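You operate a simulated robot arm through the tools that you are given. There is no shell and no other tool. Be economical: measure what you need, move in short steps, check, and stop when the job is done.

Carry out the task below with a simulated robot arm. There is one attempt and no reset: what you move stays moved.

Task
Put the white packet on the top of the plug bench away on the top of the low grey cabinet. Then take the green cable spool and leave it on the orange notebook. Then take the white connector and leave it on the small blue coil. Then put the white metal box on the top of the plug bench away on the wall shelf over the short table. Then take the black spool and leave it on the low shelf of the test bench. Then fetch the red coil from the top of the long table and set it on the low shelf of the test bench. Then put the small red coil on the top of the long table away on the upper step of the ledge cabinet. Then open the switch cover. Keep to this order. Set down upright: white packet, white connector, white metal box.

The check looks at the end state, three seconds after you hand in, the way a careful person would. Anything else that was tipped, shoved, dropped, spilled or broken makes it a failure. A push-on lid holds only when it is set on centred and level and pressed home; a screw cap is set on level and turned clockwise until tight.

Robot
A 7-joint arm with a three-finger gripper on a trunk, on a base that drives. Base frame: it is fixed to the floor where the robot stands at the start and does not move with it; the origin is under the middle of the robot, x ahead of it, y to its left, z up. Units: m, rad, N and s.
With the tool pointing down near the work surface it reaches from about 0.5 to 0.94 m from the robot's upright axis, wherever it stands. Its first joint turns from -2.897 to 2.897 rad. Places, roughly: black spool (6x6x4 cm) [-1.1, 5.3, 0.8]; green cable spool [1, 0, 0.75]; low shelf of the test bench [-3.4, 5.9, 0.2]; orange notebook [1, 0.25, 0.75]; red coil [-1, 6, 0.75]; small blue coil (5x5x3 cm) [-3.3, 0.4, 0.7]; small red coil (5x5x3 cm) [-1, 5.7, 0.8]; switch cover [0.6, 4.1, 0.8]; top of the low grey cabinet [-3.4, 3.6, 0.6]; upper step of the ledge cabinet (72x21 cm) [0.94, 1.4, 1.16]; wall shelf over the short table (97x22 cm) [-1.86, 6.02, 1.3]; white connector (3x3x6 cm) [0.5, 0.2, 0.9]; white metal box (17x8x11 cm) [0.8, 0.6, 0.9]; white packet [0.75, 0.25, 1]. Payload 2.69 kg.
The TCP is the grasp point between the finger pads, 0.029 m short of the fingertips. In the tool frame z runs along the fingers and y along their closing line. Largest opening 0.12 m; the body of the gripper starts 0.078 m behind the TCP.
Orientation is told as [roll, pitch, yaw] about the base's x, y, z axes, in that order, counted from this pose: with the fingers straight down and closing along the base's y, the tool's x points along the base's -x, its y along +y and its z along -z.

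Tools
- The arm moves only by the tool apply_moves. Its argument "increments" is a list of rows, each an object of numbers (a shift or turn left out is 0, a gripper value left out holds the last): "dx", "dy", "dz": the shift along the base's x, y, z in units of 25 mm (1.0 is 25 mm); "rx", "ry", "rz": the turn, a rotation vector about the base's x, y, z in units of 4 degrees (1.0 is 4 degrees); "jaw": the opening in per cent of the stroke, from 0 (shut) to 100 (fully open). In form: [{"dx": .., "dy": .., "dz": .., "rx": .., "ry": .., "rz": .., "jaw": ..}, ...]. A call has 1 to 12 rows; each row shifts and turns the commanded pose from where the row before left it. A call with a number of a shift or a turn outside -1 to 1 is refused whole. Each row takes 0.2 s and may step no farther than 0.05 m and 0.15 rad from the row before; otherwise, or with a gripper value out of range, the whole call is refused. A pose out of reach is approached as far as the arm can. The call stops where the force on the tool passes 40 N (or 10 N more than at its start, if that is more) or the arm is blocked; 0.2 s more then pass. Each finger halts on what it meets, pressing with about 35 N; the grip force reading is that of the motor and also rises with nothing between the fingers. The clock runs only during rows and for 0.2 s after the last one: add rows that do not move to give the fingers time. The reply holds the time, the measured pose of the TCP, the force on the tool along the base axes, the opening and the grip force, in the units named above and with some noise, with the torque about the TCP (base axes, N m) and any sound that the robot's microphone picked up.
- Cameras (640 x 400 px; columns grow to the right, rows downward): "scene" is now at [0.2281, 0.0462, 1.328]; the picture's right is [0.55, -0.84, 0.00], its down [-0.49, -0.32, -0.81] and it looks along [0.68, 0.44, -0.59] (base axes); focal length 254 px, centre (320, 200). "wrist" rides on the gripper at [0.063, 0, -0.104] in the tool frame; the picture's right is [0.01, 1.00, 0.00], its down [-0.83, 0.00, -0.56] and it looks along [-0.56, 0.00, 0.83] (tool axes); focal length 275 px, centre (320, 200). There is no depth. A picture from a camera that has moved, and an enlarged one, comes with that camera's place and axes in the base frame and with its lens.
- snapshot(camera): a new picture of that camera. It takes no simulated time.
- move_column(by): slides the trunk up (or, below 0, down) by that many m; the arm and the scene camera ride with it, the base frame stays. It gives what a move gives, with no picture.
- drive_base(legs): drives the robot by 1 to 6 legs, each [ahead, left, turn to the left] in m, m and rad, along the robot's own axes; the way and the turn of a leg run together, so that a leg with both is an arc; at most 1.5 m and 3.142 rad a leg. The arm and the cameras ride along, it lands a little off, and it stops where it bumps. It gives what a move gives.
- head_to(pan, tilt): turns the head with the scene camera to pan (to the left, within 1.501 rad either way) and tilt (down, from -0.506 to 1.204), counted from straight ahead of the robot. It gives what a move gives.
- zoom(camera, box): a new picture of the part [left, top, right, bottom] of that camera's present view, enlarged. It takes no simulated time.
- finish_job(): hands the job in; it is judged then, once.

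Go step by step. Nothing tells you exact positions but the pictures and the camera data: compare them with the known pose of the tool, close in by small moves and look again before you grip or let go. The budget is 217 turns and 202 pictures, counting those below and the enlarged ones. Unless the task says otherwise, let go and move clear before handing in, and close with one line.

The tools are called after "Call:" as name(argument=value, ...) on one line, values as JSON. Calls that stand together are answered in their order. apply_moves: Moves the arm, as the interface text tells. Its arguments: {"type":"object","properties":{"increments":{"type":"array","items":{"type":"object","properties":{"dx":{"type":"number"},"dy":{"type":"number"},"dz":{"type":"number"},"rx":{"type":"number"},"ry":{"type":"number"},"rz":{"type":"number"},"jaw":{"type":"number"}}}}},"required":["increments"]} The other tools are called the same way: move_column (by) slides the trunk up or down; drive_base (legs) drives the base; head_to (pan, tilt) turns the head that bears the scene camera; snapshot (camera) takes a picture; zoom (camera, box) takes an enlarged picture of a part of a camera's view; finish_job () hands the job in.

At the start:

```text
time_s: 0.0
position: [0.3813, 0.3203, 1.1142]
tool_rot: [0.001, -0.001, 0.002]
ft_force: [0.3, 0.0, -0.5]
torque: [-0.02, -0.01, 0.0]
finger_gap: 0.1201
finger_force: 0.1
trunk travel left (down, up): [-0.575, 0.038]
robot x, y, heading: [-0.0027, -0.003, -0.002]
head pan, tilt: [0.578, 0.632]
```

scene: 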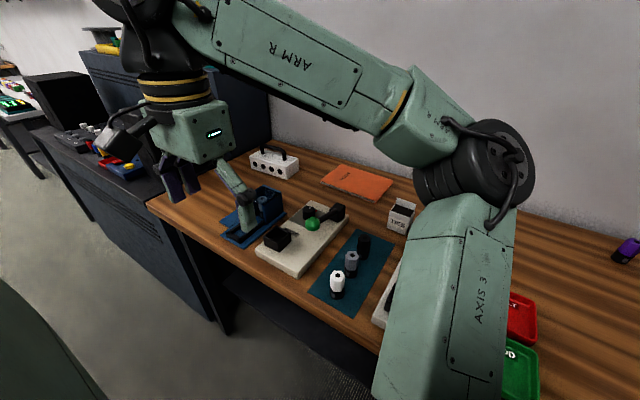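
wrist: 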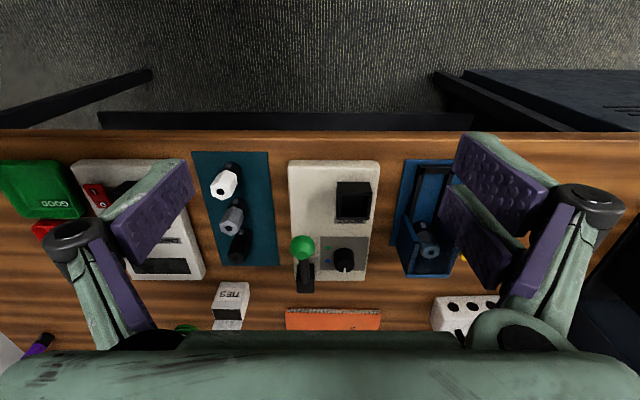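

I see the plug bench ahead: the packet ("TIES" box), the notebook, the connectors on a blue mat and the metal box. I'll look more closely and find the packet first.

Call:
zoom(camera="scene", box=[220, 130, 440, 330])

Call:
zoom(camera="wrist", box=[150, 130, 400, 350])

```text
2.00 times, centred on (330, 230) of scene
camera zoom: at [0.2281, 0.0462, 1.328], right [0.55, -0.84, 0.0], down [-0.49, -0.32, -0.81], along [0.68, 0.44, -0.59], focal length 507 px, centre (300, 140)
```

zoom: 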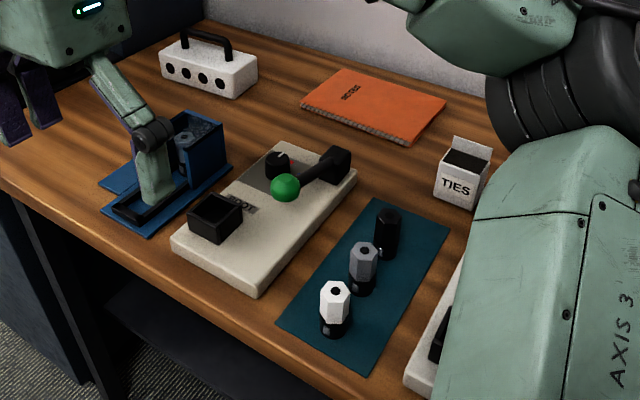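

```text
1.82 times, centred on (275, 240) of wrist
camera zoom: at [0.3169, 0.3207, 1.218], right [-0.01, 1.0, 0.0], down [0.83, 0.0, 0.56], along [0.56, 0.0, -0.83], focal length 500 px, centre (402, 127)
```

zoom: 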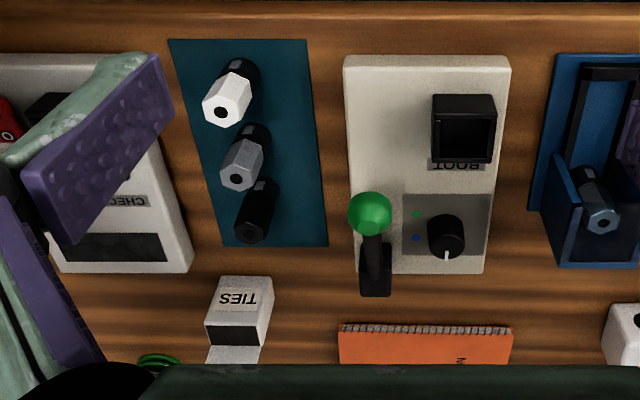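

The bench top works out near z 0.865, with the packet near (0.777, 0.15) and its top about 0.92. I'll move the open gripper in front of and above it and look again.

Call:
apply_moves(increments=[{"dx": 1, "dy": -0.567, "dz": -0.2, "jaw": 70}, {"dx": 1, "dy": -0.567, "dz": -0.2}, {"dx": 1, "dy": -0.567, "dz": -0.2}, {"dx": 1, "dy": -0.567, "dz": -0.2}, {"dx": 1, "dy": -0.567, "dz": -0.2}, {"dx": 1, "dy": -0.567, "dz": -0.2}, {"dx": 1, "dy": -0.567, "dz": -0.2}, {"dx": 1, "dy": -0.567, "dz": -0.2}, {"dx": 1, "dy": -0.567, "dz": -0.2}, {"dx": 1, "dy": -0.567, "dz": -0.2}, {"dx": 1, "dy": -0.567, "dz": -0.2}, {"dx": 1, "dy": -0.567, "dz": -0.2}])

Call:
snapshot(camera="wrist")

Call:
snapshot(camera="scene")

```text
time_s: 2.6
position: [0.6816, 0.1496, 1.0537]
tool_rot: [0.0, 0.0, 0.001]
ft_force: [0.9, -0.2, 0.5]
torque: [0.02, 0.0, -0.03]
finger_gap: 0.0842
finger_force: 0.0
trunk travel left (down, up): [-0.575, 0.038]
robot x, y, heading: [-0.0025, 0.0002, 0.002]
head pan, tilt: [0.578, 0.632]
```

```text
197 pictures are left
camera wrist: at [0.618, 0.1499, 1.1571], right [-0.01, 1.0, 0.0], down [0.83, 0.0, 0.56], along [0.56, 0.0, -0.83], focal length 275 px, centre (320, 200)
```

wrist: 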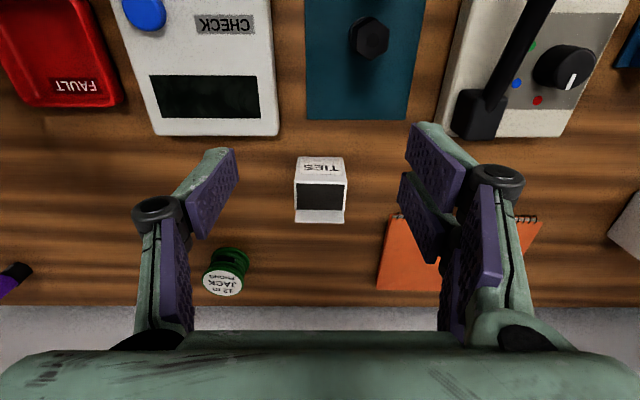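

```text
196 pictures are left
camera scene: at [0.2283, 0.0462, 1.328], right [0.55, -0.84, 0.0], down [-0.49, -0.32, -0.81], along [0.68, 0.44, -0.59], focal length 254 px, centre (320, 200)
```

scene: 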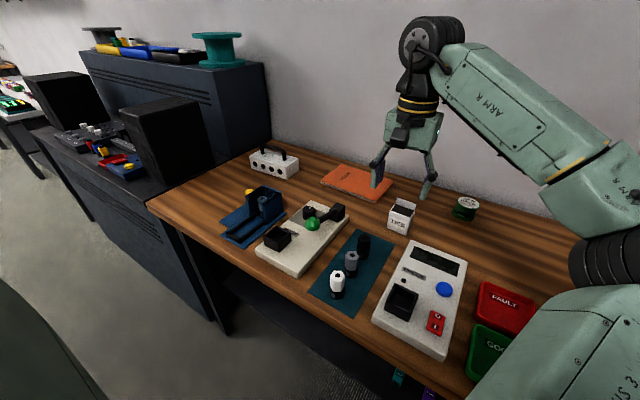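

The bench top is z 0.860. The packet spans x 0.757–0.789 with centre y 0.150 and is about 6 cm tall. I'll go over it and down.

Call:
apply_moves(increments=[{"dx": 0.92}, {"dx": 0.92}, {"dx": 0.92}, {"dx": 0.9}, {"dz": -1}, {"dz": -1}, {"dz": -1}, {"dz": -1}, {"dz": -1}, {"dz": -0.6}, {"dz": -0.6}, {}])

Call:
snapshot(camera="wrist")

Call:
zoom(camera="scene", box=[340, 140, 500, 240])

```text
time_s: 5.2
position: [0.7715, 0.1501, 0.8997]
tool_rot: [0.001, 0.0, 0.001]
ft_force: [0.0, 0.4, -0.1]
torque: [0.02, -0.03, -0.02]
finger_gap: 0.0842
finger_force: 0.0
trunk travel left (down, up): [-0.575, 0.038]
robot x, y, heading: [0.0013, -0.001, -0.001]
head pan, tilt: [0.578, 0.632]
```

```text
195 pictures are left
camera wrist: at [0.7079, 0.1501, 1.003], right [0.0, 1.0, 0.0], down [0.83, 0.0, 0.56], along [0.56, 0.0, -0.83], focal length 275 px, centre (320, 200)
```

wrist: 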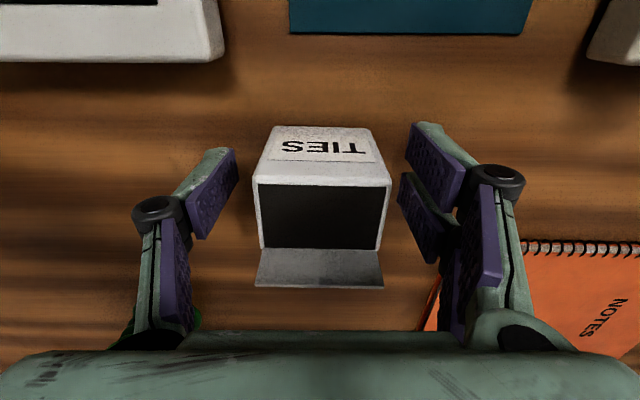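

```text
4.00 times, centred on (420, 190) of scene
camera zoom: at [0.2281, 0.0462, 1.328], right [0.55, -0.84, 0.0], down [-0.49, -0.32, -0.81], along [0.68, 0.44, -0.59], focal length 1014 px, centre (-80, 240)
```

zoom: 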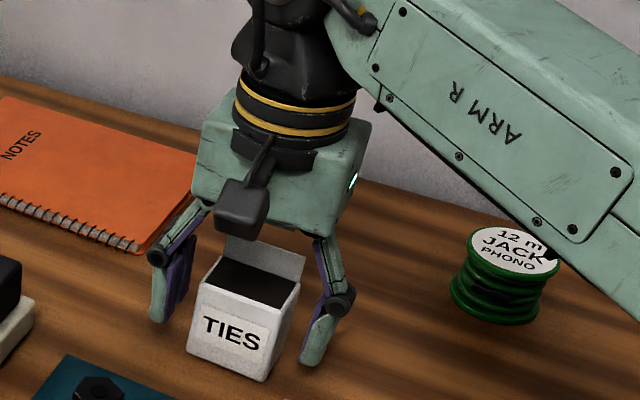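

The fingers straddle the packet well. I'll close on it.

Call:
apply_moves(increments=[{"jaw": 20}, {}, {}, {}, {}])

Call:
snapshot(camera="wrist")

```text
time_s: 6.4
position: [0.7727, 0.1483, 0.901]
tool_rot: [0.0, 0.001, 0.0]
ft_force: [1.0, 0.8, 0.7]
torque: [0.04, 0.01, 0.0]
finger_gap: 0.0548
finger_force: 34.8
trunk travel left (down, up): [-0.575, 0.038]
robot x, y, heading: [0.0034, 0.0026, 0.003]
head pan, tilt: [0.578, 0.632]
```

```text
193 pictures are left
camera wrist: at [0.708, 0.1501, 1.0034], right [0.0, 1.0, 0.0], down [0.83, 0.0, 0.56], along [0.56, 0.0, -0.83], focal length 275 px, centre (320, 200)
```

wrist: 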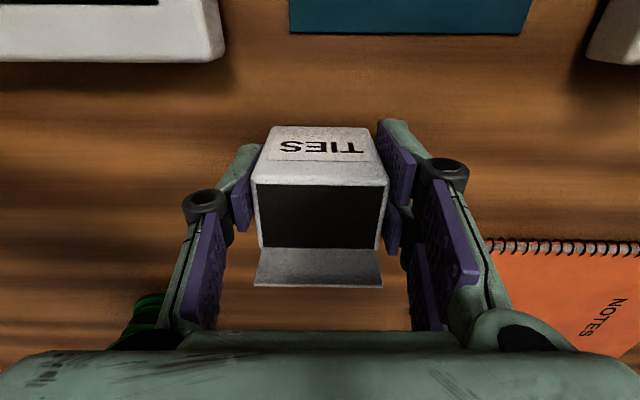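

Gripped. I'll lift and pull back towards the robot, then look over the room.

Call:
apply_moves(increments=[{"dz": 0.6}, {"dz": 1}, {"dz": 1}, {"dz": 1}, {"dz": 1}, {"dz": 1}, {"dz": 1}, {"dz": 1}, {"dx": -0.5}, {"dx": -1}, {"dx": -1}, {"dx": -1}])

Call:
apply_moves(increments=[{"dx": -1}, {"dx": -1}, {"dx": -1}, {"dx": -1}, {"dx": -1}, {"dx": -1}, {"dx": -1}, {"dx": -1}, {"dx": -1}])

Call:
head_to(pan=1.5, tilt=0.3)

Call:
snapshot(camera="scene")

Call:
snapshot(camera="wrist")

```text
time_s: 9.0
position: [0.6848, 0.1497, 1.0908]
tool_rot: [0.0, 0.002, -0.001]
ft_force: [0.7, 0.4, 0.2]
torque: [0.01, 0.01, -0.04]
finger_gap: 0.0544
finger_force: 35.2
trunk travel left (down, up): [-0.575, 0.038]
robot x, y, heading: [0.0035, -0.0004, -0.002]
head pan, tilt: [0.578, 0.632]
```

```text
time_s: 11.0
position: [0.4598, 0.1479, 1.0891]
tool_rot: [0.002, -0.001, -0.001]
ft_force: [0.3, 0.2, 0.2]
torque: [0.02, 0.01, -0.02]
finger_gap: 0.0547
finger_force: 34.9
trunk travel left (down, up): [-0.575, 0.038]
robot x, y, heading: [0.0017, -0.001, 0.006]
head pan, tilt: [0.578, 0.632]
```

```text
time_s: 12.2
position: [0.4597, 0.1483, 1.0887]
tool_rot: [0.001, 0.001, 0.002]
ft_force: [0.2, 0.0, -0.3]
torque: [0.01, 0.0, -0.03]
finger_gap: 0.0545
finger_force: 34.6
trunk travel left (down, up): [-0.575, 0.038]
robot x, y, heading: [-0.0045, 0.0004, -0.0]
head pan, tilt: [1.499, 0.3]
```

```text
192 pictures are left
camera scene: at [0.1617, 0.0916, 1.3582], right [1.0, -0.07, 0.0], down [-0.02, -0.3, -0.96], along [0.07, 0.95, -0.3], focal length 254 px, centre (320, 200)
```

scene: 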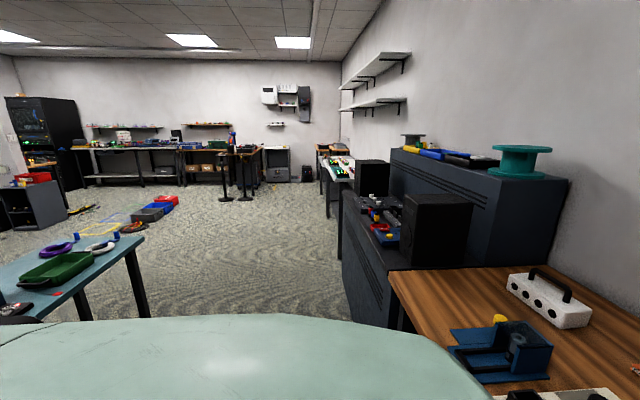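

```text
191 pictures are left
camera wrist: at [0.3957, 0.1495, 1.1926], right [-0.01, 1.0, 0.0], down [0.83, 0.0, 0.56], along [0.56, 0.0, -0.83], focal length 275 px, centre (320, 200)
```

wrist: 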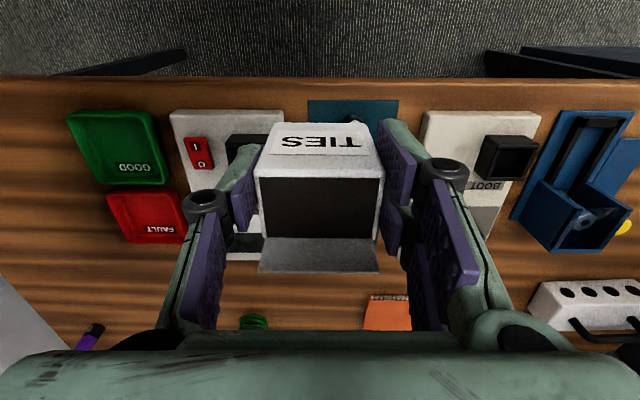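

I can see the room. The low grey cabinet is at far left, there are bins on the floor, and a teal table stands nearby on the left. I'll turn in place and look over towards -x before driving.

Call:
drive_base(legs=[[0, 0, 1.57]])

Call:
head_to(pan=1.2, tilt=0.4)

Call:
snapshot(camera="scene")

Call:
head_to(pan=0.3, tilt=0.35)

Call:
snapshot(camera="scene")

```text
time_s: 16.6
position: [-0.1525, 0.4582, 1.0898]
tool_rot: [0.0, 0.0, 1.581]
ft_force: [-0.2, -0.5, 0.1]
torque: [0.03, 0.01, 0.02]
finger_gap: 0.0547
finger_force: 35.0
trunk travel left (down, up): [-0.575, 0.038]
robot x, y, heading: [-0.0011, 0.0007, 1.582]
head pan, tilt: [1.499, 0.3]
```

```text
time_s: 17.4
position: [-0.1523, 0.4593, 1.0884]
tool_rot: [0.0, -0.001, 1.579]
ft_force: [0.1, -0.5, -0.1]
torque: [0.02, -0.02, 0.01]
finger_gap: 0.0546
finger_force: 35.4
trunk travel left (down, up): [-0.575, 0.038]
robot x, y, heading: [-0.0015, -0.0002, 1.582]
head pan, tilt: [1.201, 0.4]
```

```text
190 pictures are left
camera scene: at [-0.0891, 0.1872, 1.349], right [0.35, 0.94, 0.0], down [0.36, -0.14, -0.92], along [-0.86, 0.33, -0.39], focal length 254 px, centre (320, 200)
```

scene: 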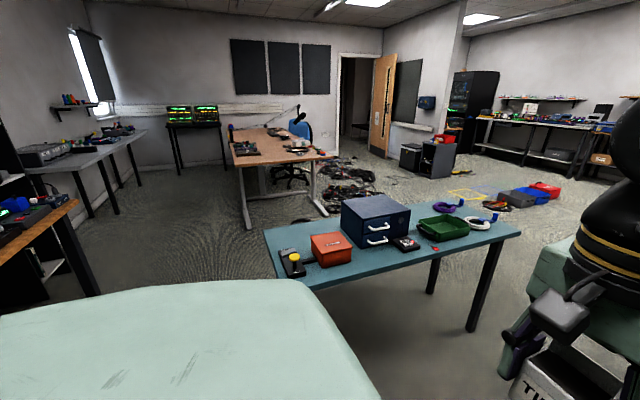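

```text
time_s: 18.6
position: [-0.1532, 0.4582, 1.089]
tool_rot: [0.0, 0.0, 1.579]
ft_force: [-0.2, 0.4, -0.6]
torque: [-0.01, 0.05, 0.01]
finger_gap: 0.0546
finger_force: 35.0
trunk travel left (down, up): [-0.575, 0.038]
robot x, y, heading: [0.0017, -0.0001, 1.579]
head pan, tilt: [0.3, 0.351]
```

```text
189 pictures are left
camera scene: at [-0.0308, 0.2432, 1.3535], right [0.95, 0.3, 0.0], down [0.1, -0.33, -0.94], along [-0.29, 0.89, -0.34], focal length 254 px, centre (320, 200)
```

scene: 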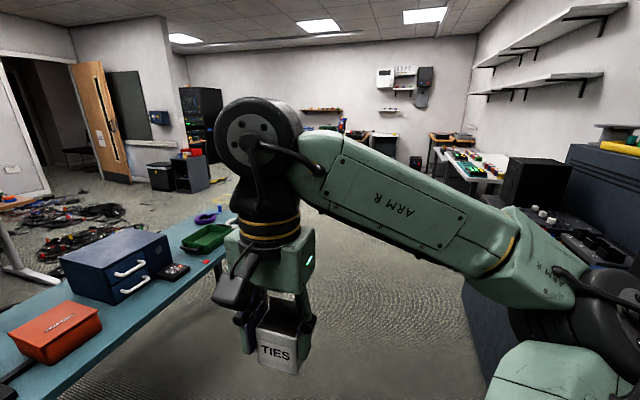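

The map is clear now. The teal table lies at x -1.2…-0.7, the bins near (-2.2, 3.6…4.8), and cables litter the floor near (-3.3, 2). I'll drive up the aisle, turn towards the cabinet and look again.

Call:
drive_base(legs=[[1.5, 0, 0], [0.75, 0, 0], [0, 0, 1.57], [1.4, 0, 0]])

Call:
head_to(pan=-0.3, tilt=0.5)

Call:
snapshot(camera="scene")

Call:
head_to(pan=-1.0, tilt=0.5)

Call:
snapshot(camera="scene")

```text
time_s: 40.2
position: [-1.8764, 2.0961, 1.0897]
tool_rot: [0.001, 0.0, 3.14]
ft_force: [0.7, 0.6, -0.1]
torque: [-0.01, -0.03, 0.05]
finger_gap: 0.0547
finger_force: 34.7
trunk travel left (down, up): [-0.575, 0.038]
robot x, y, heading: [-1.418, 2.2453, 3.141]
head pan, tilt: [0.3, 0.351]
```

```text
time_s: 41.2
position: [-1.8773, 2.0972, 1.0888]
tool_rot: [0.001, 0.0, 3.14]
ft_force: [0.3, 0.5, -1.0]
torque: [-0.01, -0.03, -0.04]
finger_gap: 0.0547
finger_force: 35.0
trunk travel left (down, up): [-0.575, 0.038]
robot x, y, heading: [-1.4146, 2.2458, 3.142]
head pan, tilt: [-0.3, 0.499]
```

```text
188 pictures are left
camera scene: at [-1.6616, 2.2703, 1.3399], right [0.3, 0.95, 0.0], down [0.46, -0.14, -0.88], along [-0.84, 0.26, -0.48], focal length 254 px, centre (320, 200)
```

scene: 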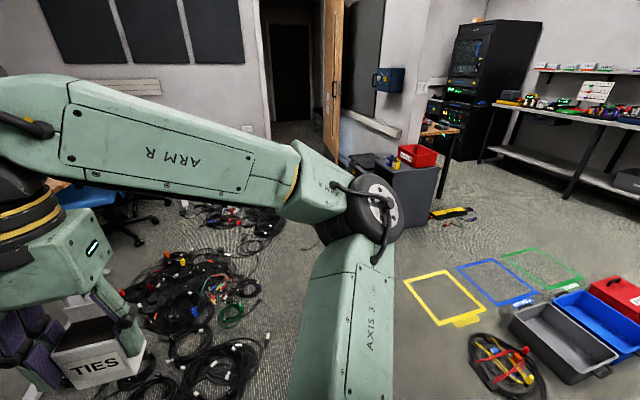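

```text
time_s: 42.2
position: [-1.8769, 2.0953, 1.0897]
tool_rot: [0.001, 0.0, 3.141]
ft_force: [-0.2, -0.7, -0.6]
torque: [0.03, -0.01, -0.01]
finger_gap: 0.0546
finger_force: 34.9
trunk travel left (down, up): [-0.575, 0.038]
robot x, y, heading: [-1.4152, 2.247, 3.14]
head pan, tilt: [-1.0, 0.499]
```

```text
187 pictures are left
camera scene: at [-1.6238, 2.3199, 1.3399], right [0.84, 0.54, 0.0], down [0.26, -0.4, -0.88], along [-0.47, 0.74, -0.48], focal length 254 px, centre (320, 200)
```

scene: 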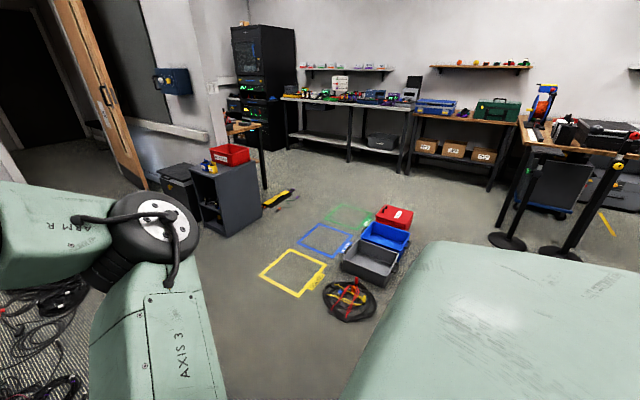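

The cabinet measures x -3.71…-3.28, y 3.36…3.85 with its top near 0.57. I'll strafe to y≈2.77, between the cables and the coil on the floor, then drive in and turn towards it.

Call:
drive_base(legs=[[0, -0.53, 0], [1.38, 0, 0], [0, -0.04, -0.85]])

Call:
head_to(pan=0.1, tilt=0.75)

Call:
snapshot(camera="scene")

Call:
snapshot(camera="wrist")

```text
time_s: 55.5
position: [-3.1895, 3.0547, 1.0897]
tool_rot: [0.0, 0.002, 2.295]
ft_force: [0.1, -0.3, -0.6]
torque: [0.02, 0.04, 0.02]
finger_gap: 0.0546
finger_force: 35.0
trunk travel left (down, up): [-0.575, 0.038]
robot x, y, heading: [-2.7734, 2.8069, 2.294]
head pan, tilt: [-1.0, 0.499]
```

```text
time_s: 56.9
position: [-3.1915, 3.0549, 1.0901]
tool_rot: [0.0, 0.0, 2.292]
ft_force: [0.3, 0.7, 0.1]
torque: [-0.03, 0.01, -0.02]
finger_gap: 0.0547
finger_force: 34.8
trunk travel left (down, up): [-0.575, 0.038]
robot x, y, heading: [-2.7744, 2.8096, 2.292]
head pan, tilt: [0.099, 0.75]
```

```text
186 pictures are left
camera scene: at [-2.9398, 2.9805, 1.3179], right [0.68, 0.73, 0.0], down [0.5, -0.46, -0.73], along [-0.54, 0.5, -0.68], focal length 254 px, centre (320, 200)
```

scene: 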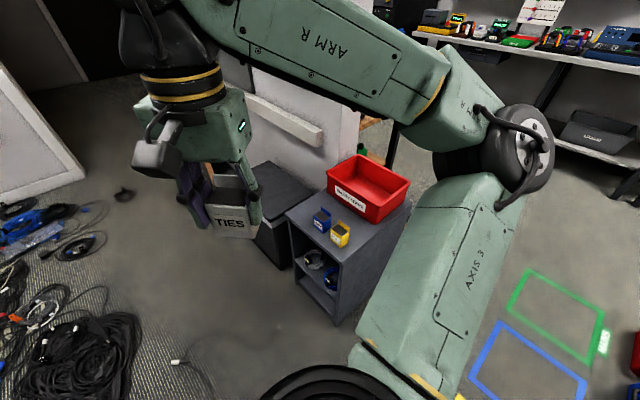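

```text
185 pictures are left
camera wrist: at [-3.1492, 3.009, 1.1926], right [-0.75, -0.67, 0.0], down [-0.55, 0.62, 0.56], along [-0.37, 0.41, -0.83], focal length 275 px, centre (320, 200)
```

wrist: 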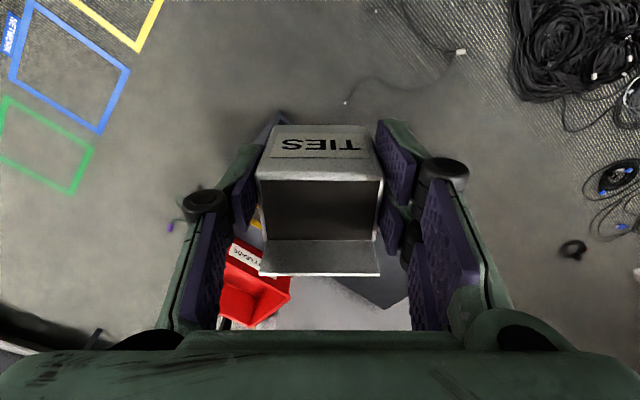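

The cabinet top already holds a red bin and two tape-like items. I'll zoom in to find free space.

Call:
zoom(camera="scene", box=[260, 140, 430, 280])

```text
2.86 times, centred on (345, 210) of scene
camera zoom: at [-2.9398, 2.9805, 1.3179], right [0.68, 0.73, 0.0], down [0.5, -0.46, -0.73], along [-0.54, 0.5, -0.68], focal length 724 px, centre (249, 171)
```

zoom: 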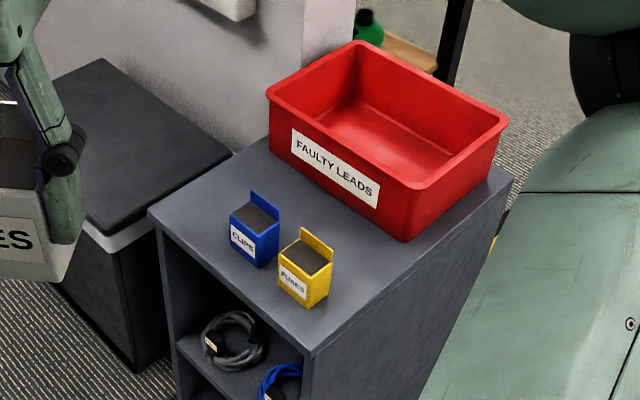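

Free space lies left of the CLIPS packet, around (-3.487, 3.49), with the top at about z 0.585. I'll drive a bit closer and lower the column, then turn the tool so the label faces the same way as the others.

Call:
drive_base(legs=[[0.12, 0, 0]])

Call:
move_column(by=-0.25)

Call:
apply_moves(increments=[{"rz": -1}, {"rz": -1}, {"rz": -1}, {"rz": -1}, {"rz": -1}, {"rz": -1}, {"rz": -1}, {"rz": -1}, {"rz": -1}, {"rz": -1}, {"rz": -0.33}, {}])

Call:
snapshot(camera="scene")

Call:
snapshot(camera="wrist")

```text
time_s: 58.1
position: [-3.2704, 3.1452, 1.0886]
tool_rot: [0.0, 0.003, 2.294]
ft_force: [-0.8, -0.5, -0.9]
torque: [-0.03, -0.04, 0.05]
finger_gap: 0.0548
finger_force: 35.0
trunk travel left (down, up): [-0.575, 0.038]
robot x, y, heading: [-2.8532, 2.8997, 2.292]
head pan, tilt: [0.099, 0.75]
```

```text
time_s: 60.7
position: [-3.2694, 3.1441, 0.84]
tool_rot: [0.0, 0.001, 2.295]
ft_force: [0.1, 0.5, 0.1]
torque: [0.01, 0.02, -0.03]
finger_gap: 0.0546
finger_force: 35.1
trunk travel left (down, up): [-0.325, 0.288]
robot x, y, heading: [-2.8533, 2.8991, 2.291]
head pan, tilt: [0.099, 0.75]
```

```text
time_s: 63.3
position: [-3.2691, 3.1442, 0.8397]
tool_rot: [0.0, -0.001, 1.573]
ft_force: [0.6, -0.5, -0.6]
torque: [-0.01, 0.01, -0.02]
finger_gap: 0.0544
finger_force: 35.0
trunk travel left (down, up): [-0.325, 0.288]
robot x, y, heading: [-2.8533, 2.8997, 2.292]
head pan, tilt: [0.099, 0.75]
```

```text
183 pictures are left
camera scene: at [-3.0191, 3.0702, 1.0679], right [0.68, 0.73, 0.0], down [0.5, -0.46, -0.73], along [-0.54, 0.5, -0.68], focal length 254 px, centre (320, 200)
```

scene: 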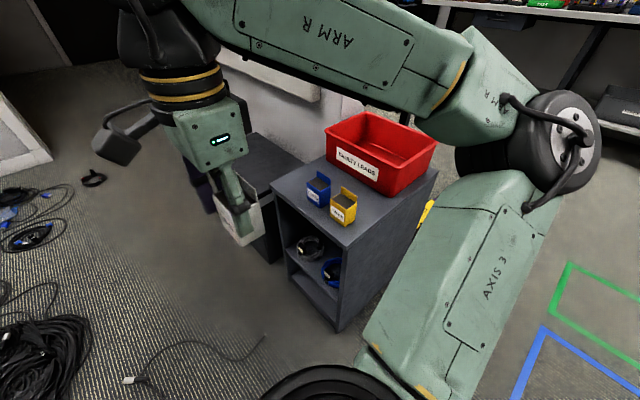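

```text
182 pictures are left
camera wrist: at [-3.2699, 3.0824, 0.9426], right [-1.0, -0.01, 0.0], down [-0.01, 0.83, 0.56], along [0.0, 0.56, -0.83], focal length 275 px, centre (320, 200)
```

wrist: 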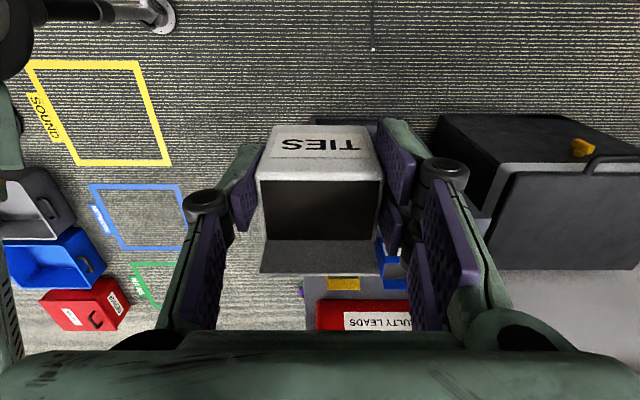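

I'm moving over the free spot at z 0.84 and then checking.

Call:
apply_moves(increments=[{"dx": -0.727, "dy": 1}, {"dx": -0.727, "dy": 1}, {"dx": -0.727, "dy": 1}, {"dx": -0.727, "dy": 1}, {"dx": -0.727, "dy": 1}, {"dx": -0.727, "dy": 1}, {"dx": -0.727, "dy": 1}, {"dx": -0.727, "dy": 1}, {"dx": -0.727, "dy": 1}, {"dx": -0.727, "dy": 1}, {"dx": -0.727, "dy": 1}, {"dx": -0.727, "dy": 1}])

Call:
apply_moves(increments=[{"dy": 0.92}, {"dy": 0.92}, {"dz": -1}, {"dz": -1}, {"dz": -1}, {"dz": -1}, {"dz": -1}])

Call:
snapshot(camera="scene")

Call:
snapshot(camera="wrist")

```text
time_s: 65.9
position: [-3.488, 3.4444, 0.8396]
tool_rot: [0.0, 0.001, 1.575]
ft_force: [0.0, -0.5, -0.2]
torque: [0.01, 0.01, 0.0]
finger_gap: 0.0547
finger_force: 35.0
trunk travel left (down, up): [-0.325, 0.288]
robot x, y, heading: [-2.8535, 2.8975, 2.288]
head pan, tilt: [0.099, 0.75]
```

```text
time_s: 67.5
position: [-3.4873, 3.4903, 0.7146]
tool_rot: [0.0, 0.001, 1.574]
ft_force: [-0.4, -0.2, -0.2]
torque: [-0.01, 0.0, 0.02]
finger_gap: 0.055
finger_force: 35.1
trunk travel left (down, up): [-0.325, 0.288]
robot x, y, heading: [-2.8544, 2.8929, 2.293]
head pan, tilt: [0.099, 0.75]
```

```text
181 pictures are left
camera scene: at [-3.0191, 3.0702, 1.0679], right [0.68, 0.73, 0.0], down [0.5, -0.46, -0.73], along [-0.54, 0.5, -0.68], focal length 254 px, centre (320, 200)
```

scene: 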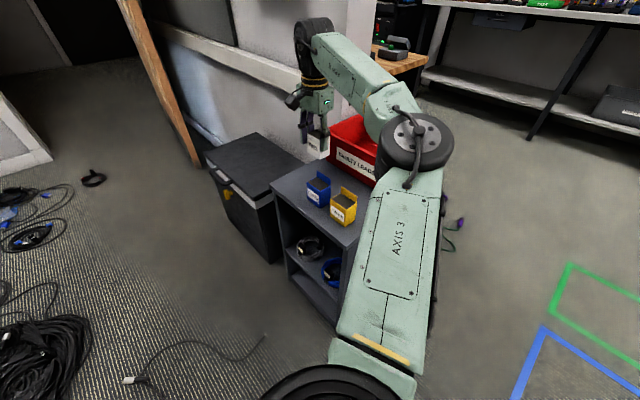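

```text
180 pictures are left
camera wrist: at [-3.4879, 3.4287, 0.8179], right [-1.0, -0.01, 0.0], down [-0.01, 0.83, 0.56], along [0.0, 0.56, -0.83], focal length 275 px, centre (320, 200)
```

wrist: 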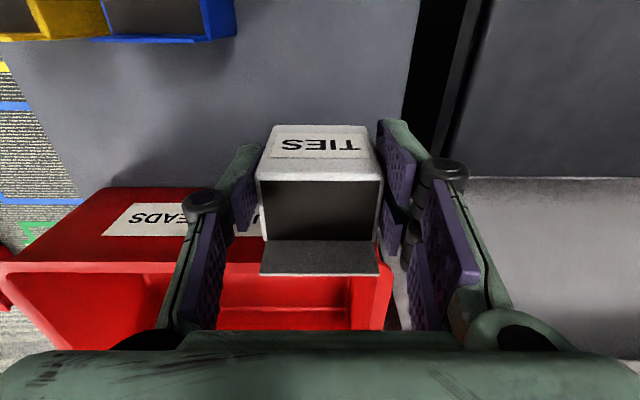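

Position is good: the cabinet edge is at x -3.554 and the bin front at y 3.571. I'll lower carefully.

Call:
apply_moves(increments=[{"dz": -1}, {"dz": -1}, {"dz": -0.6}, {"dz": -0.4}, {}])

Call:
zoom(camera="scene", box=[260, 90, 400, 230])

```text
time_s: 68.7
position: [-3.4889, 3.4907, 0.6394]
tool_rot: [0.0, 0.0, 1.573]
ft_force: [-0.5, 0.1, 0.2]
torque: [0.02, 0.02, 0.01]
finger_gap: 0.0546
finger_force: 35.5
trunk travel left (down, up): [-0.325, 0.288]
robot x, y, heading: [-2.857, 2.8999, 2.296]
head pan, tilt: [0.099, 0.75]
```

```text
2.86 times, centred on (330, 160) of scene
camera zoom: at [-3.0191, 3.0702, 1.0679], right [0.68, 0.73, 0.0], down [0.5, -0.46, -0.73], along [-0.54, 0.5, -0.68], focal length 724 px, centre (291, 314)
```

zoom: 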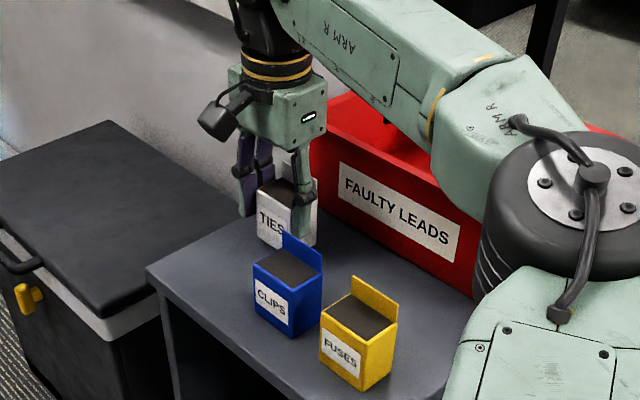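

Still hovering a little above the surface. I'll step down gently until I feel contact.

Call:
apply_moves(increments=[{"dz": -0.2}, {"dz": -0.15}, {"dz": -0.1}, {}])

```text
time_s: 69.7
position: [-3.4889, 3.4898, 0.6328]
tool_rot: [0.005, -0.004, 1.573]
ft_force: [-3.9, 0.2, 32.7]
torque: [0.07, 0.18, -0.01]
finger_gap: 0.0548
finger_force: 35.4
trunk travel left (down, up): [-0.325, 0.288]
robot x, y, heading: [-2.8564, 2.8983, 2.292]
head pan, tilt: [0.099, 0.75]
```

Contact at about 0.633. I'll ease off and open the fingers a little.

Call:
apply_moves(increments=[{"dz": 0.18}, {"jaw": 64}, {}, {}, {}])

Call:
snapshot(camera="wrist")

```text
time_s: 70.9
position: [-3.4877, 3.4901, 0.6323]
tool_rot: [0.0, 0.0, 1.572]
ft_force: [-0.3, 0.4, -0.7]
torque: [-0.04, 0.04, -0.01]
finger_gap: 0.0769
finger_force: 0.1
trunk travel left (down, up): [-0.325, 0.288]
robot x, y, heading: [-2.8533, 2.8985, 2.297]
head pan, tilt: [0.099, 0.75]
```

```text
178 pictures are left
camera wrist: at [-3.4881, 3.4286, 0.7356], right [-1.0, -0.01, 0.0], down [-0.01, 0.83, 0.56], along [0.0, 0.56, -0.83], focal length 275 px, centre (320, 200)
```

wrist: 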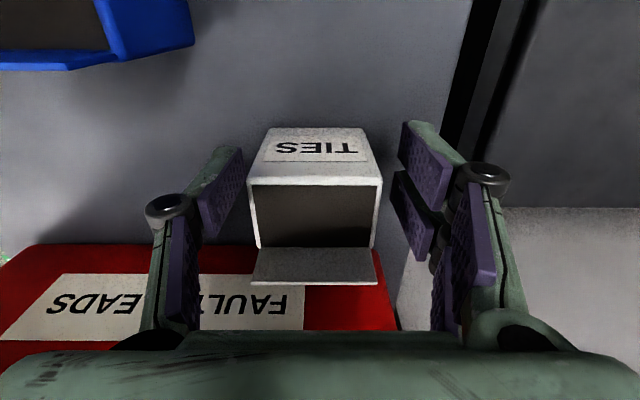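

The packet is down and upright. I'll lift clear, retract and check.

Call:
apply_moves(increments=[{"dz": 0.6}, {"dz": 1}, {"dz": 1}, {"dz": 1}, {"dz": 1}, {"dz": 1}, {"dz": 1}, {"dz": 1}, {"dx": 0.7, "dy": -1}, {"dx": 0.7, "dy": -1}, {"dx": 0.7, "dy": -1}, {"dx": 0.7, "dy": -1}])

Call:
apply_moves(increments=[{"dx": 0.7, "dy": -1, "rz": 1}, {"dx": 0.7, "dy": -1, "rz": 1}, {"dx": 0.7, "dy": -1, "rz": 1}, {"dx": 0.7, "dy": -1, "rz": 1}, {"dx": 0.7, "dy": -1, "rz": 1}, {"dx": 0.7, "dy": -1, "rz": 1}, {"dx": 0.7, "dy": -1, "rz": 1}, {"dx": 0.7, "dy": -1, "rz": 1}, {"dx": 0.2, "dy": -1, "rz": 1}, {"rz": 1}, {"rz": 0.3}])

Call:
move_column(by=0.25)

Call:
snapshot(camera="scene")

```text
time_s: 73.5
position: [-3.4174, 3.3903, 0.8221]
tool_rot: [0.0, 0.0, 1.573]
ft_force: [1.0, -0.4, -0.4]
torque: [0.01, -0.03, -0.03]
finger_gap: 0.0769
finger_force: 0.0
trunk travel left (down, up): [-0.325, 0.288]
robot x, y, heading: [-2.8564, 2.897, 2.295]
head pan, tilt: [0.099, 0.75]
```

```text
time_s: 75.9
position: [-3.2716, 3.1652, 0.8228]
tool_rot: [-0.001, -0.002, 2.292]
ft_force: [0.1, 0.1, 0.4]
torque: [-0.02, -0.02, 0.03]
finger_gap: 0.0766
finger_force: 0.2
trunk travel left (down, up): [-0.325, 0.288]
robot x, y, heading: [-2.8536, 2.8971, 2.295]
head pan, tilt: [0.099, 0.75]
```

```text
time_s: 78.5
position: [-3.2726, 3.166, 1.0718]
tool_rot: [-0.001, 0.001, 2.292]
ft_force: [-0.2, 0.6, -0.1]
torque: [0.02, 0.0, 0.0]
finger_gap: 0.0768
finger_force: 0.0
trunk travel left (down, up): [-0.575, 0.038]
robot x, y, heading: [-2.8519, 2.8985, 2.298]
head pan, tilt: [0.099, 0.75]
```

```text
177 pictures are left
camera scene: at [-3.0191, 3.0703, 1.3178], right [0.68, 0.73, 0.0], down [0.5, -0.46, -0.73], along [-0.54, 0.5, -0.68], focal length 254 px, centre (320, 200)
```

scene: 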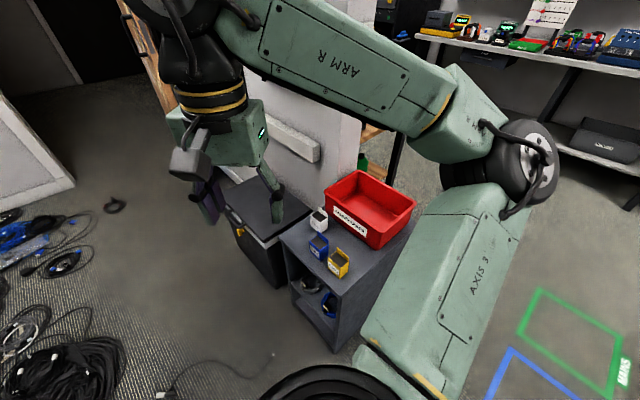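

The packet stands next to CLIPS, so item one is done. I'm driving back to the plug bench along the same clear route.

Call:
drive_base(legs=[[-0.12, 0, 0], [0, 0, 0.847], [-1.4, 0, 0], [-1.37, 0, 0], [0, 0, -1.57], [-1.4, 0, 0]])

Call:
drive_base(legs=[[-1.36, 0, 0], [0, 0, -1.57]])

Call:
head_to(pan=0.1, tilt=0.632)

Call:
snapshot(camera="scene")

Call:
snapshot(camera="wrist")

```text
time_s: 105.5
position: [-0.1418, 1.8813, 1.0728]
tool_rot: [0.0, 0.0, 1.576]
ft_force: [-0.8, 0.1, 0.4]
torque: [0.03, -0.01, -0.01]
finger_gap: 0.0769
finger_force: 0.1
trunk travel left (down, up): [-0.575, 0.038]
robot x, y, heading: [-0.0008, 1.4054, 1.577]
head pan, tilt: [0.099, 0.75]
```

```text
time_s: 116.2
position: [0.4799, 0.1853, 1.0734]
tool_rot: [-0.001, 0.001, 0.004]
ft_force: [0.1, 0.5, 0.2]
torque: [0.0, -0.03, -0.03]
finger_gap: 0.0766
finger_force: 0.2
trunk travel left (down, up): [-0.575, 0.038]
robot x, y, heading: [0.0077, 0.0441, 0.008]
head pan, tilt: [0.099, 0.75]
```

```text
time_s: 116.8
position: [0.4821, 0.1852, 1.0733]
tool_rot: [-0.001, 0.001, 0.004]
ft_force: [-0.4, -0.6, 0.4]
torque: [-0.01, 0.02, -0.01]
finger_gap: 0.0767
finger_force: 0.1
trunk travel left (down, up): [-0.575, 0.038]
robot x, y, heading: [0.0029, 0.0441, 0.005]
head pan, tilt: [0.099, 0.632]
```

```text
176 pictures are left
camera scene: at [0.2466, 0.054, 1.328], right [0.11, -0.99, 0.0], down [-0.59, -0.06, -0.81], along [0.8, 0.09, -0.59], focal length 254 px, centre (320, 200)
```

scene: 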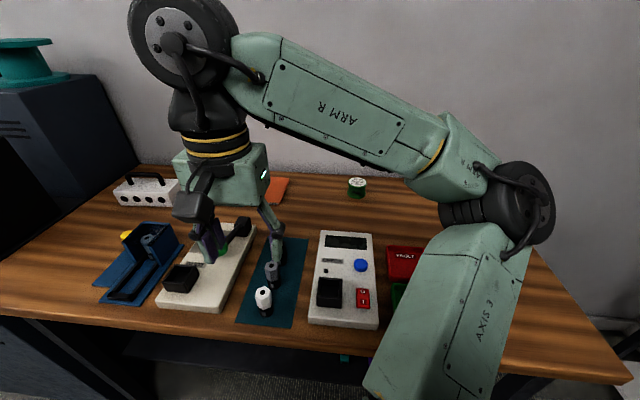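

```text
175 pictures are left
camera wrist: at [0.4172, 0.1862, 1.1757], right [-0.01, 1.0, 0.0], down [0.83, 0.01, 0.56], along [0.56, 0.01, -0.83], focal length 275 px, centre (320, 200)
```

wrist: 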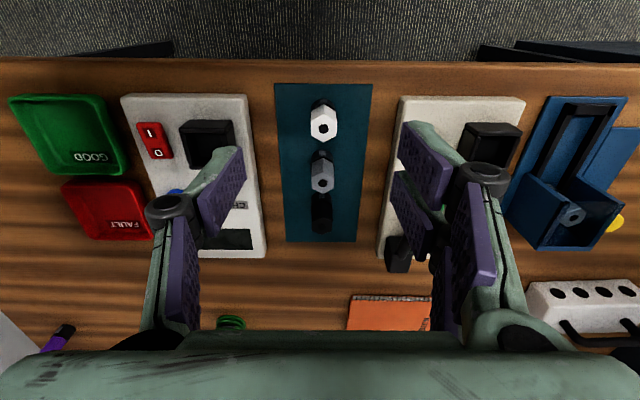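

Green spool is near (0.94, 0.01) and the notebook covers about x 0.85–1.0, y 0.25–0.44. I'll drive forward a bit for reach and go look at the spool with the wrist camera.

Call:
drive_base(legs=[[0.08, 0, 0]])

Call:
apply_moves(increments=[{"dx": 0.9, "dy": -0.6, "jaw": 100}, {"dx": 0.9, "dy": -0.6}, {"dx": 0.9, "dy": -0.6}, {"dx": 0.9, "dy": -0.6}, {"dx": 0.9, "dy": -0.6}, {"dx": 0.9, "dy": -0.6}, {"dx": 0.9, "dy": -0.6}, {"dx": 0.9, "dy": -0.6}, {"dx": 0.9, "dy": -0.6}, {"dx": 0.9, "dy": -0.6}, {"dx": 0.9, "dy": -0.6, "dz": -0.5}, {"dx": 0.9, "dy": -0.6, "dz": -0.5}])

Call:
snapshot(camera="wrist")

Call:
snapshot(camera="scene")

```text
time_s: 117.9
position: [0.5604, 0.1868, 1.0718]
tool_rot: [0.001, 0.001, 0.005]
ft_force: [0.5, 0.2, 0.0]
torque: [0.04, 0.03, 0.02]
finger_gap: 0.0766
finger_force: 0.0
trunk travel left (down, up): [-0.575, 0.038]
robot x, y, heading: [0.084, 0.0491, 0.008]
head pan, tilt: [0.099, 0.632]
```

```text
time_s: 120.5
position: [0.8306, 0.0063, 1.0482]
tool_rot: [0.001, 0.0, 0.005]
ft_force: [0.7, -0.2, 0.7]
torque: [-0.01, 0.04, -0.02]
finger_gap: 0.1201
finger_force: 0.1
trunk travel left (down, up): [-0.575, 0.038]
robot x, y, heading: [0.0813, 0.0453, 0.009]
head pan, tilt: [0.099, 0.632]
```

```text
174 pictures are left
camera wrist: at [0.767, 0.0067, 1.1516], right [-0.01, 1.0, 0.0], down [0.83, 0.01, 0.56], along [0.56, 0.01, -0.83], focal length 275 px, centre (320, 200)
```

wrist: 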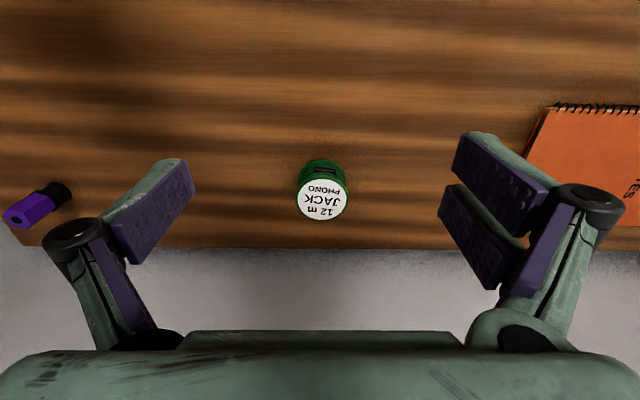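

```text
173 pictures are left
camera scene: at [0.3259, 0.0545, 1.328], right [0.11, -0.99, 0.0], down [-0.59, -0.06, -0.81], along [0.8, 0.09, -0.59], focal length 254 px, centre (320, 200)
```

scene: 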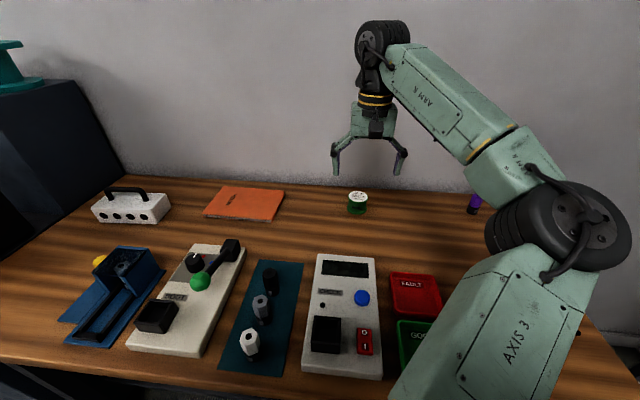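

The spool is centred at (0.932, 0.009) with its top at 0.909 and about 5 cm wide. I'll go over it and down.

Call:
apply_moves(increments=[{"dx": 1, "dy": 0.1, "jaw": 80}, {"dx": 1}, {"dx": 1}, {"dx": 1.0}, {"dz": -1}, {"dz": -1}, {"dz": -1}, {"dz": -1}, {"dz": -1}, {"dz": -0.6}, {"dz": -0.5}, {}])

Call:
snapshot(camera="wrist")

Call:
zoom(camera="scene", box=[300, 130, 440, 230])

```text
time_s: 123.1
position: [0.9298, 0.0086, 0.894]
tool_rot: [0.0, 0.0, 0.004]
ft_force: [0.2, -0.2, 0.2]
torque: [-0.01, -0.01, 0.03]
finger_gap: 0.0959
finger_force: 0.1
trunk travel left (down, up): [-0.575, 0.038]
robot x, y, heading: [0.0871, 0.0434, 0.007]
head pan, tilt: [0.099, 0.632]
```

```text
172 pictures are left
camera wrist: at [0.8664, 0.0091, 0.9974], right [-0.01, 1.0, 0.0], down [0.83, 0.01, 0.56], along [0.56, 0.01, -0.83], focal length 275 px, centre (320, 200)
```

wrist: 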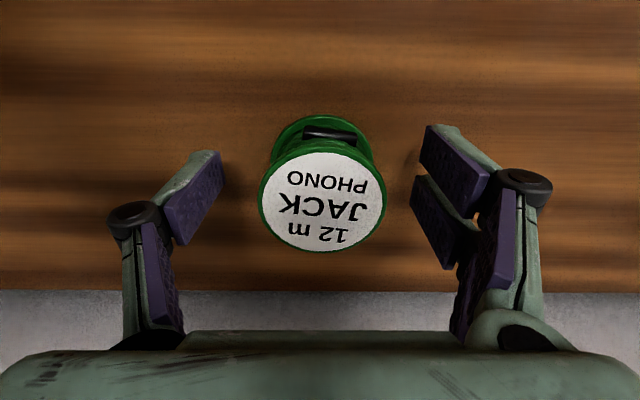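

```text
4.00 times, centred on (370, 180) of scene
camera zoom: at [0.3257, 0.0546, 1.328], right [0.11, -0.99, 0.0], down [-0.59, -0.06, -0.81], along [0.8, 0.09, -0.59], focal length 1014 px, centre (120, 280)
```

zoom: 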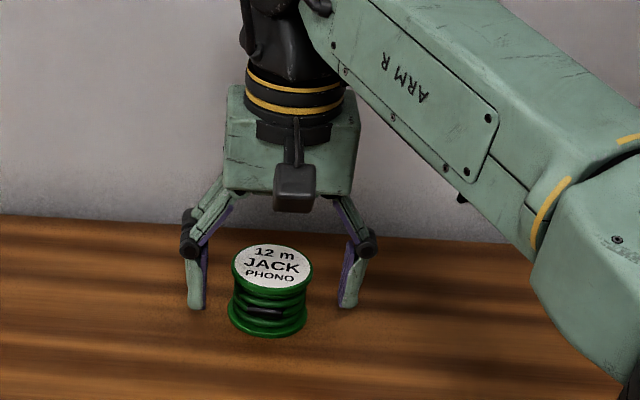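

Well centred. Closing.

Call:
apply_moves(increments=[{"jaw": 10}, {}, {}, {}, {}, {}, {"dz": 0.5}, {"dz": 1}, {"dz": 1}, {"dz": 1}, {"dz": 1}, {}])

Call:
snapshot(camera="wrist")

```text
time_s: 125.7
position: [0.9298, 0.0092, 1.0062]
tool_rot: [0.0, -0.001, 0.004]
ft_force: [-0.3, 0.1, -1.7]
torque: [-0.01, -0.01, 0.0]
finger_gap: 0.0583
finger_force: 35.1
trunk travel left (down, up): [-0.575, 0.038]
robot x, y, heading: [0.0813, 0.0474, 0.006]
head pan, tilt: [0.099, 0.632]
```

```text
170 pictures are left
camera wrist: at [0.8664, 0.0095, 1.1103], right [-0.01, 1.0, 0.0], down [0.83, 0.01, 0.56], along [0.56, 0.01, -0.83], focal length 275 px, centre (320, 200)
```

wrist: 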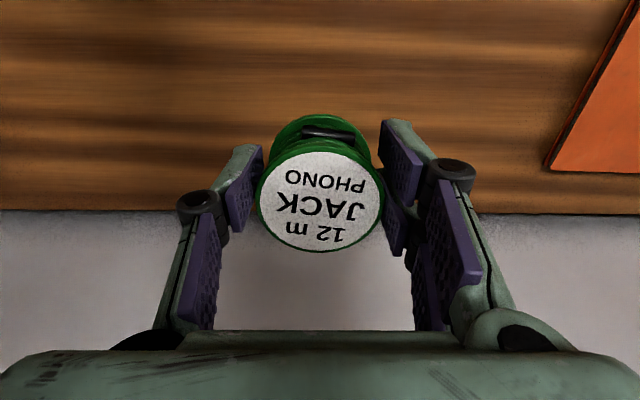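

The spool is held. I'll carry it over the notebook.

Call:
apply_moves(increments=[{"dy": 1, "dx": -0.1}, {"dy": 1, "dx": -0.1}, {"dy": 1, "dx": -0.1}, {"dy": 1, "dx": -0.1}, {"dy": 1, "dx": -0.1}, {"dy": 1, "dx": -0.1}, {"dy": 1}, {"dy": 1}, {"dy": 1}, {"dy": 1}, {"dy": 1}, {"dy": 1}])

Call:
apply_moves(increments=[{"dy": 0.7}, {"dy": 0.7}, {"dz": -1}, {"dz": -0.6}, {}])

Call:
snapshot(camera="wrist")

Call:
snapshot(camera="scene")

```text
time_s: 128.3
position: [0.9148, 0.3092, 1.0066]
tool_rot: [0.001, 0.001, 0.006]
ft_force: [0.0, 0.5, -1.3]
torque: [0.02, 0.03, 0.0]
finger_gap: 0.0585
finger_force: 35.1
trunk travel left (down, up): [-0.575, 0.038]
robot x, y, heading: [0.0801, 0.0457, 0.005]
head pan, tilt: [0.099, 0.632]
```

```text
time_s: 129.5
position: [0.9159, 0.3431, 0.9682]
tool_rot: [-0.001, -0.001, 0.004]
ft_force: [-0.3, 0.1, -1.4]
torque: [0.03, 0.0, -0.01]
finger_gap: 0.0583
finger_force: 34.7
trunk travel left (down, up): [-0.575, 0.038]
robot x, y, heading: [0.0843, 0.0464, 0.006]
head pan, tilt: [0.099, 0.632]
```

```text
169 pictures are left
camera wrist: at [0.8515, 0.3446, 1.0703], right [-0.01, 1.0, 0.0], down [0.83, 0.01, 0.56], along [0.56, 0.01, -0.83], focal length 275 px, centre (320, 200)
```

wrist: 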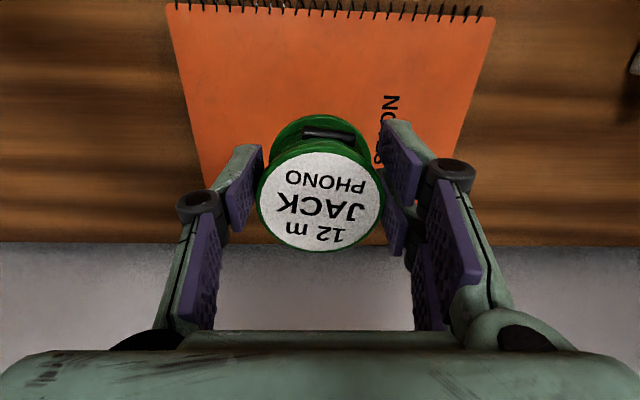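

```text
168 pictures are left
camera scene: at [0.3258, 0.0547, 1.328], right [0.11, -0.99, 0.0], down [-0.59, -0.06, -0.81], along [0.8, 0.09, -0.59], focal length 254 px, centre (320, 200)
```

scene: 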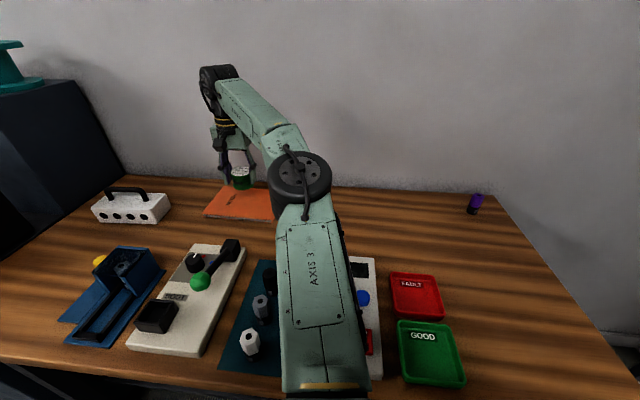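

The spool is over the notebook's middle. I'll lower to contact.

Call:
apply_moves(increments=[{"dz": -1}, {"dz": -0.8}, {"dz": -0.4}, {"dz": -0.2}, {"dz": -0.15}, {}])

```text
time_s: 130.9
position: [0.9163, 0.3433, 0.9086]
tool_rot: [0.002, -0.006, 0.006]
ft_force: [6.0, 2.8, 23.2]
torque: [-0.03, 0.04, 0.02]
finger_gap: 0.0583
finger_force: 34.6
trunk travel left (down, up): [-0.575, 0.038]
robot x, y, heading: [0.0854, 0.046, 0.005]
head pan, tilt: [0.099, 0.632]
```

Call:
apply_moves(increments=[{"dz": 0.12}, {"jaw": 75}, {}, {}, {}, {"dz": 1}, {"dz": 1}, {"dz": 1}, {"dz": 1}, {"dz": 1}])

Call:
snapshot(camera="wrist")

Call:
snapshot(camera="scene")

```text
time_s: 133.1
position: [0.9134, 0.3425, 1.0323]
tool_rot: [-0.001, 0.0, 0.004]
ft_force: [-0.4, 0.6, 0.4]
torque: [0.01, 0.0, 0.01]
finger_gap: 0.0902
finger_force: 0.0
trunk travel left (down, up): [-0.575, 0.038]
robot x, y, heading: [0.0877, 0.0485, 0.007]
head pan, tilt: [0.099, 0.632]
```

```text
167 pictures are left
camera wrist: at [0.8483, 0.343, 1.1349], right [-0.01, 1.0, 0.0], down [0.83, 0.01, 0.56], along [0.56, 0.01, -0.83], focal length 275 px, centre (320, 200)
```

wrist: 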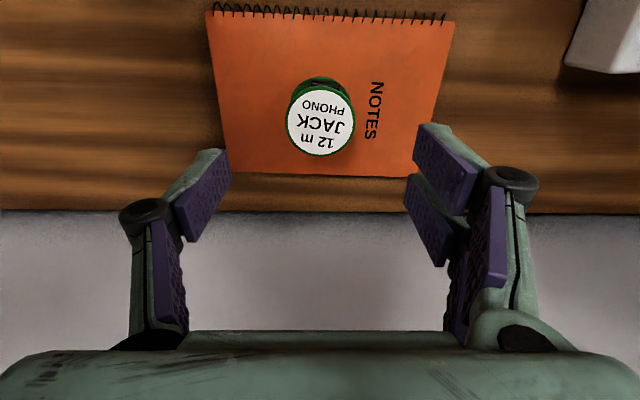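

```text
166 pictures are left
camera scene: at [0.3253, 0.0545, 1.3281], right [0.11, -0.99, 0.0], down [-0.59, -0.06, -0.81], along [0.8, 0.09, -0.59], focal length 254 px, centre (320, 200)
```

scene: 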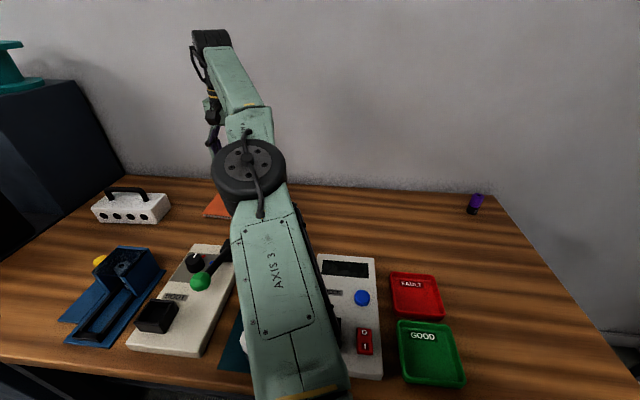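

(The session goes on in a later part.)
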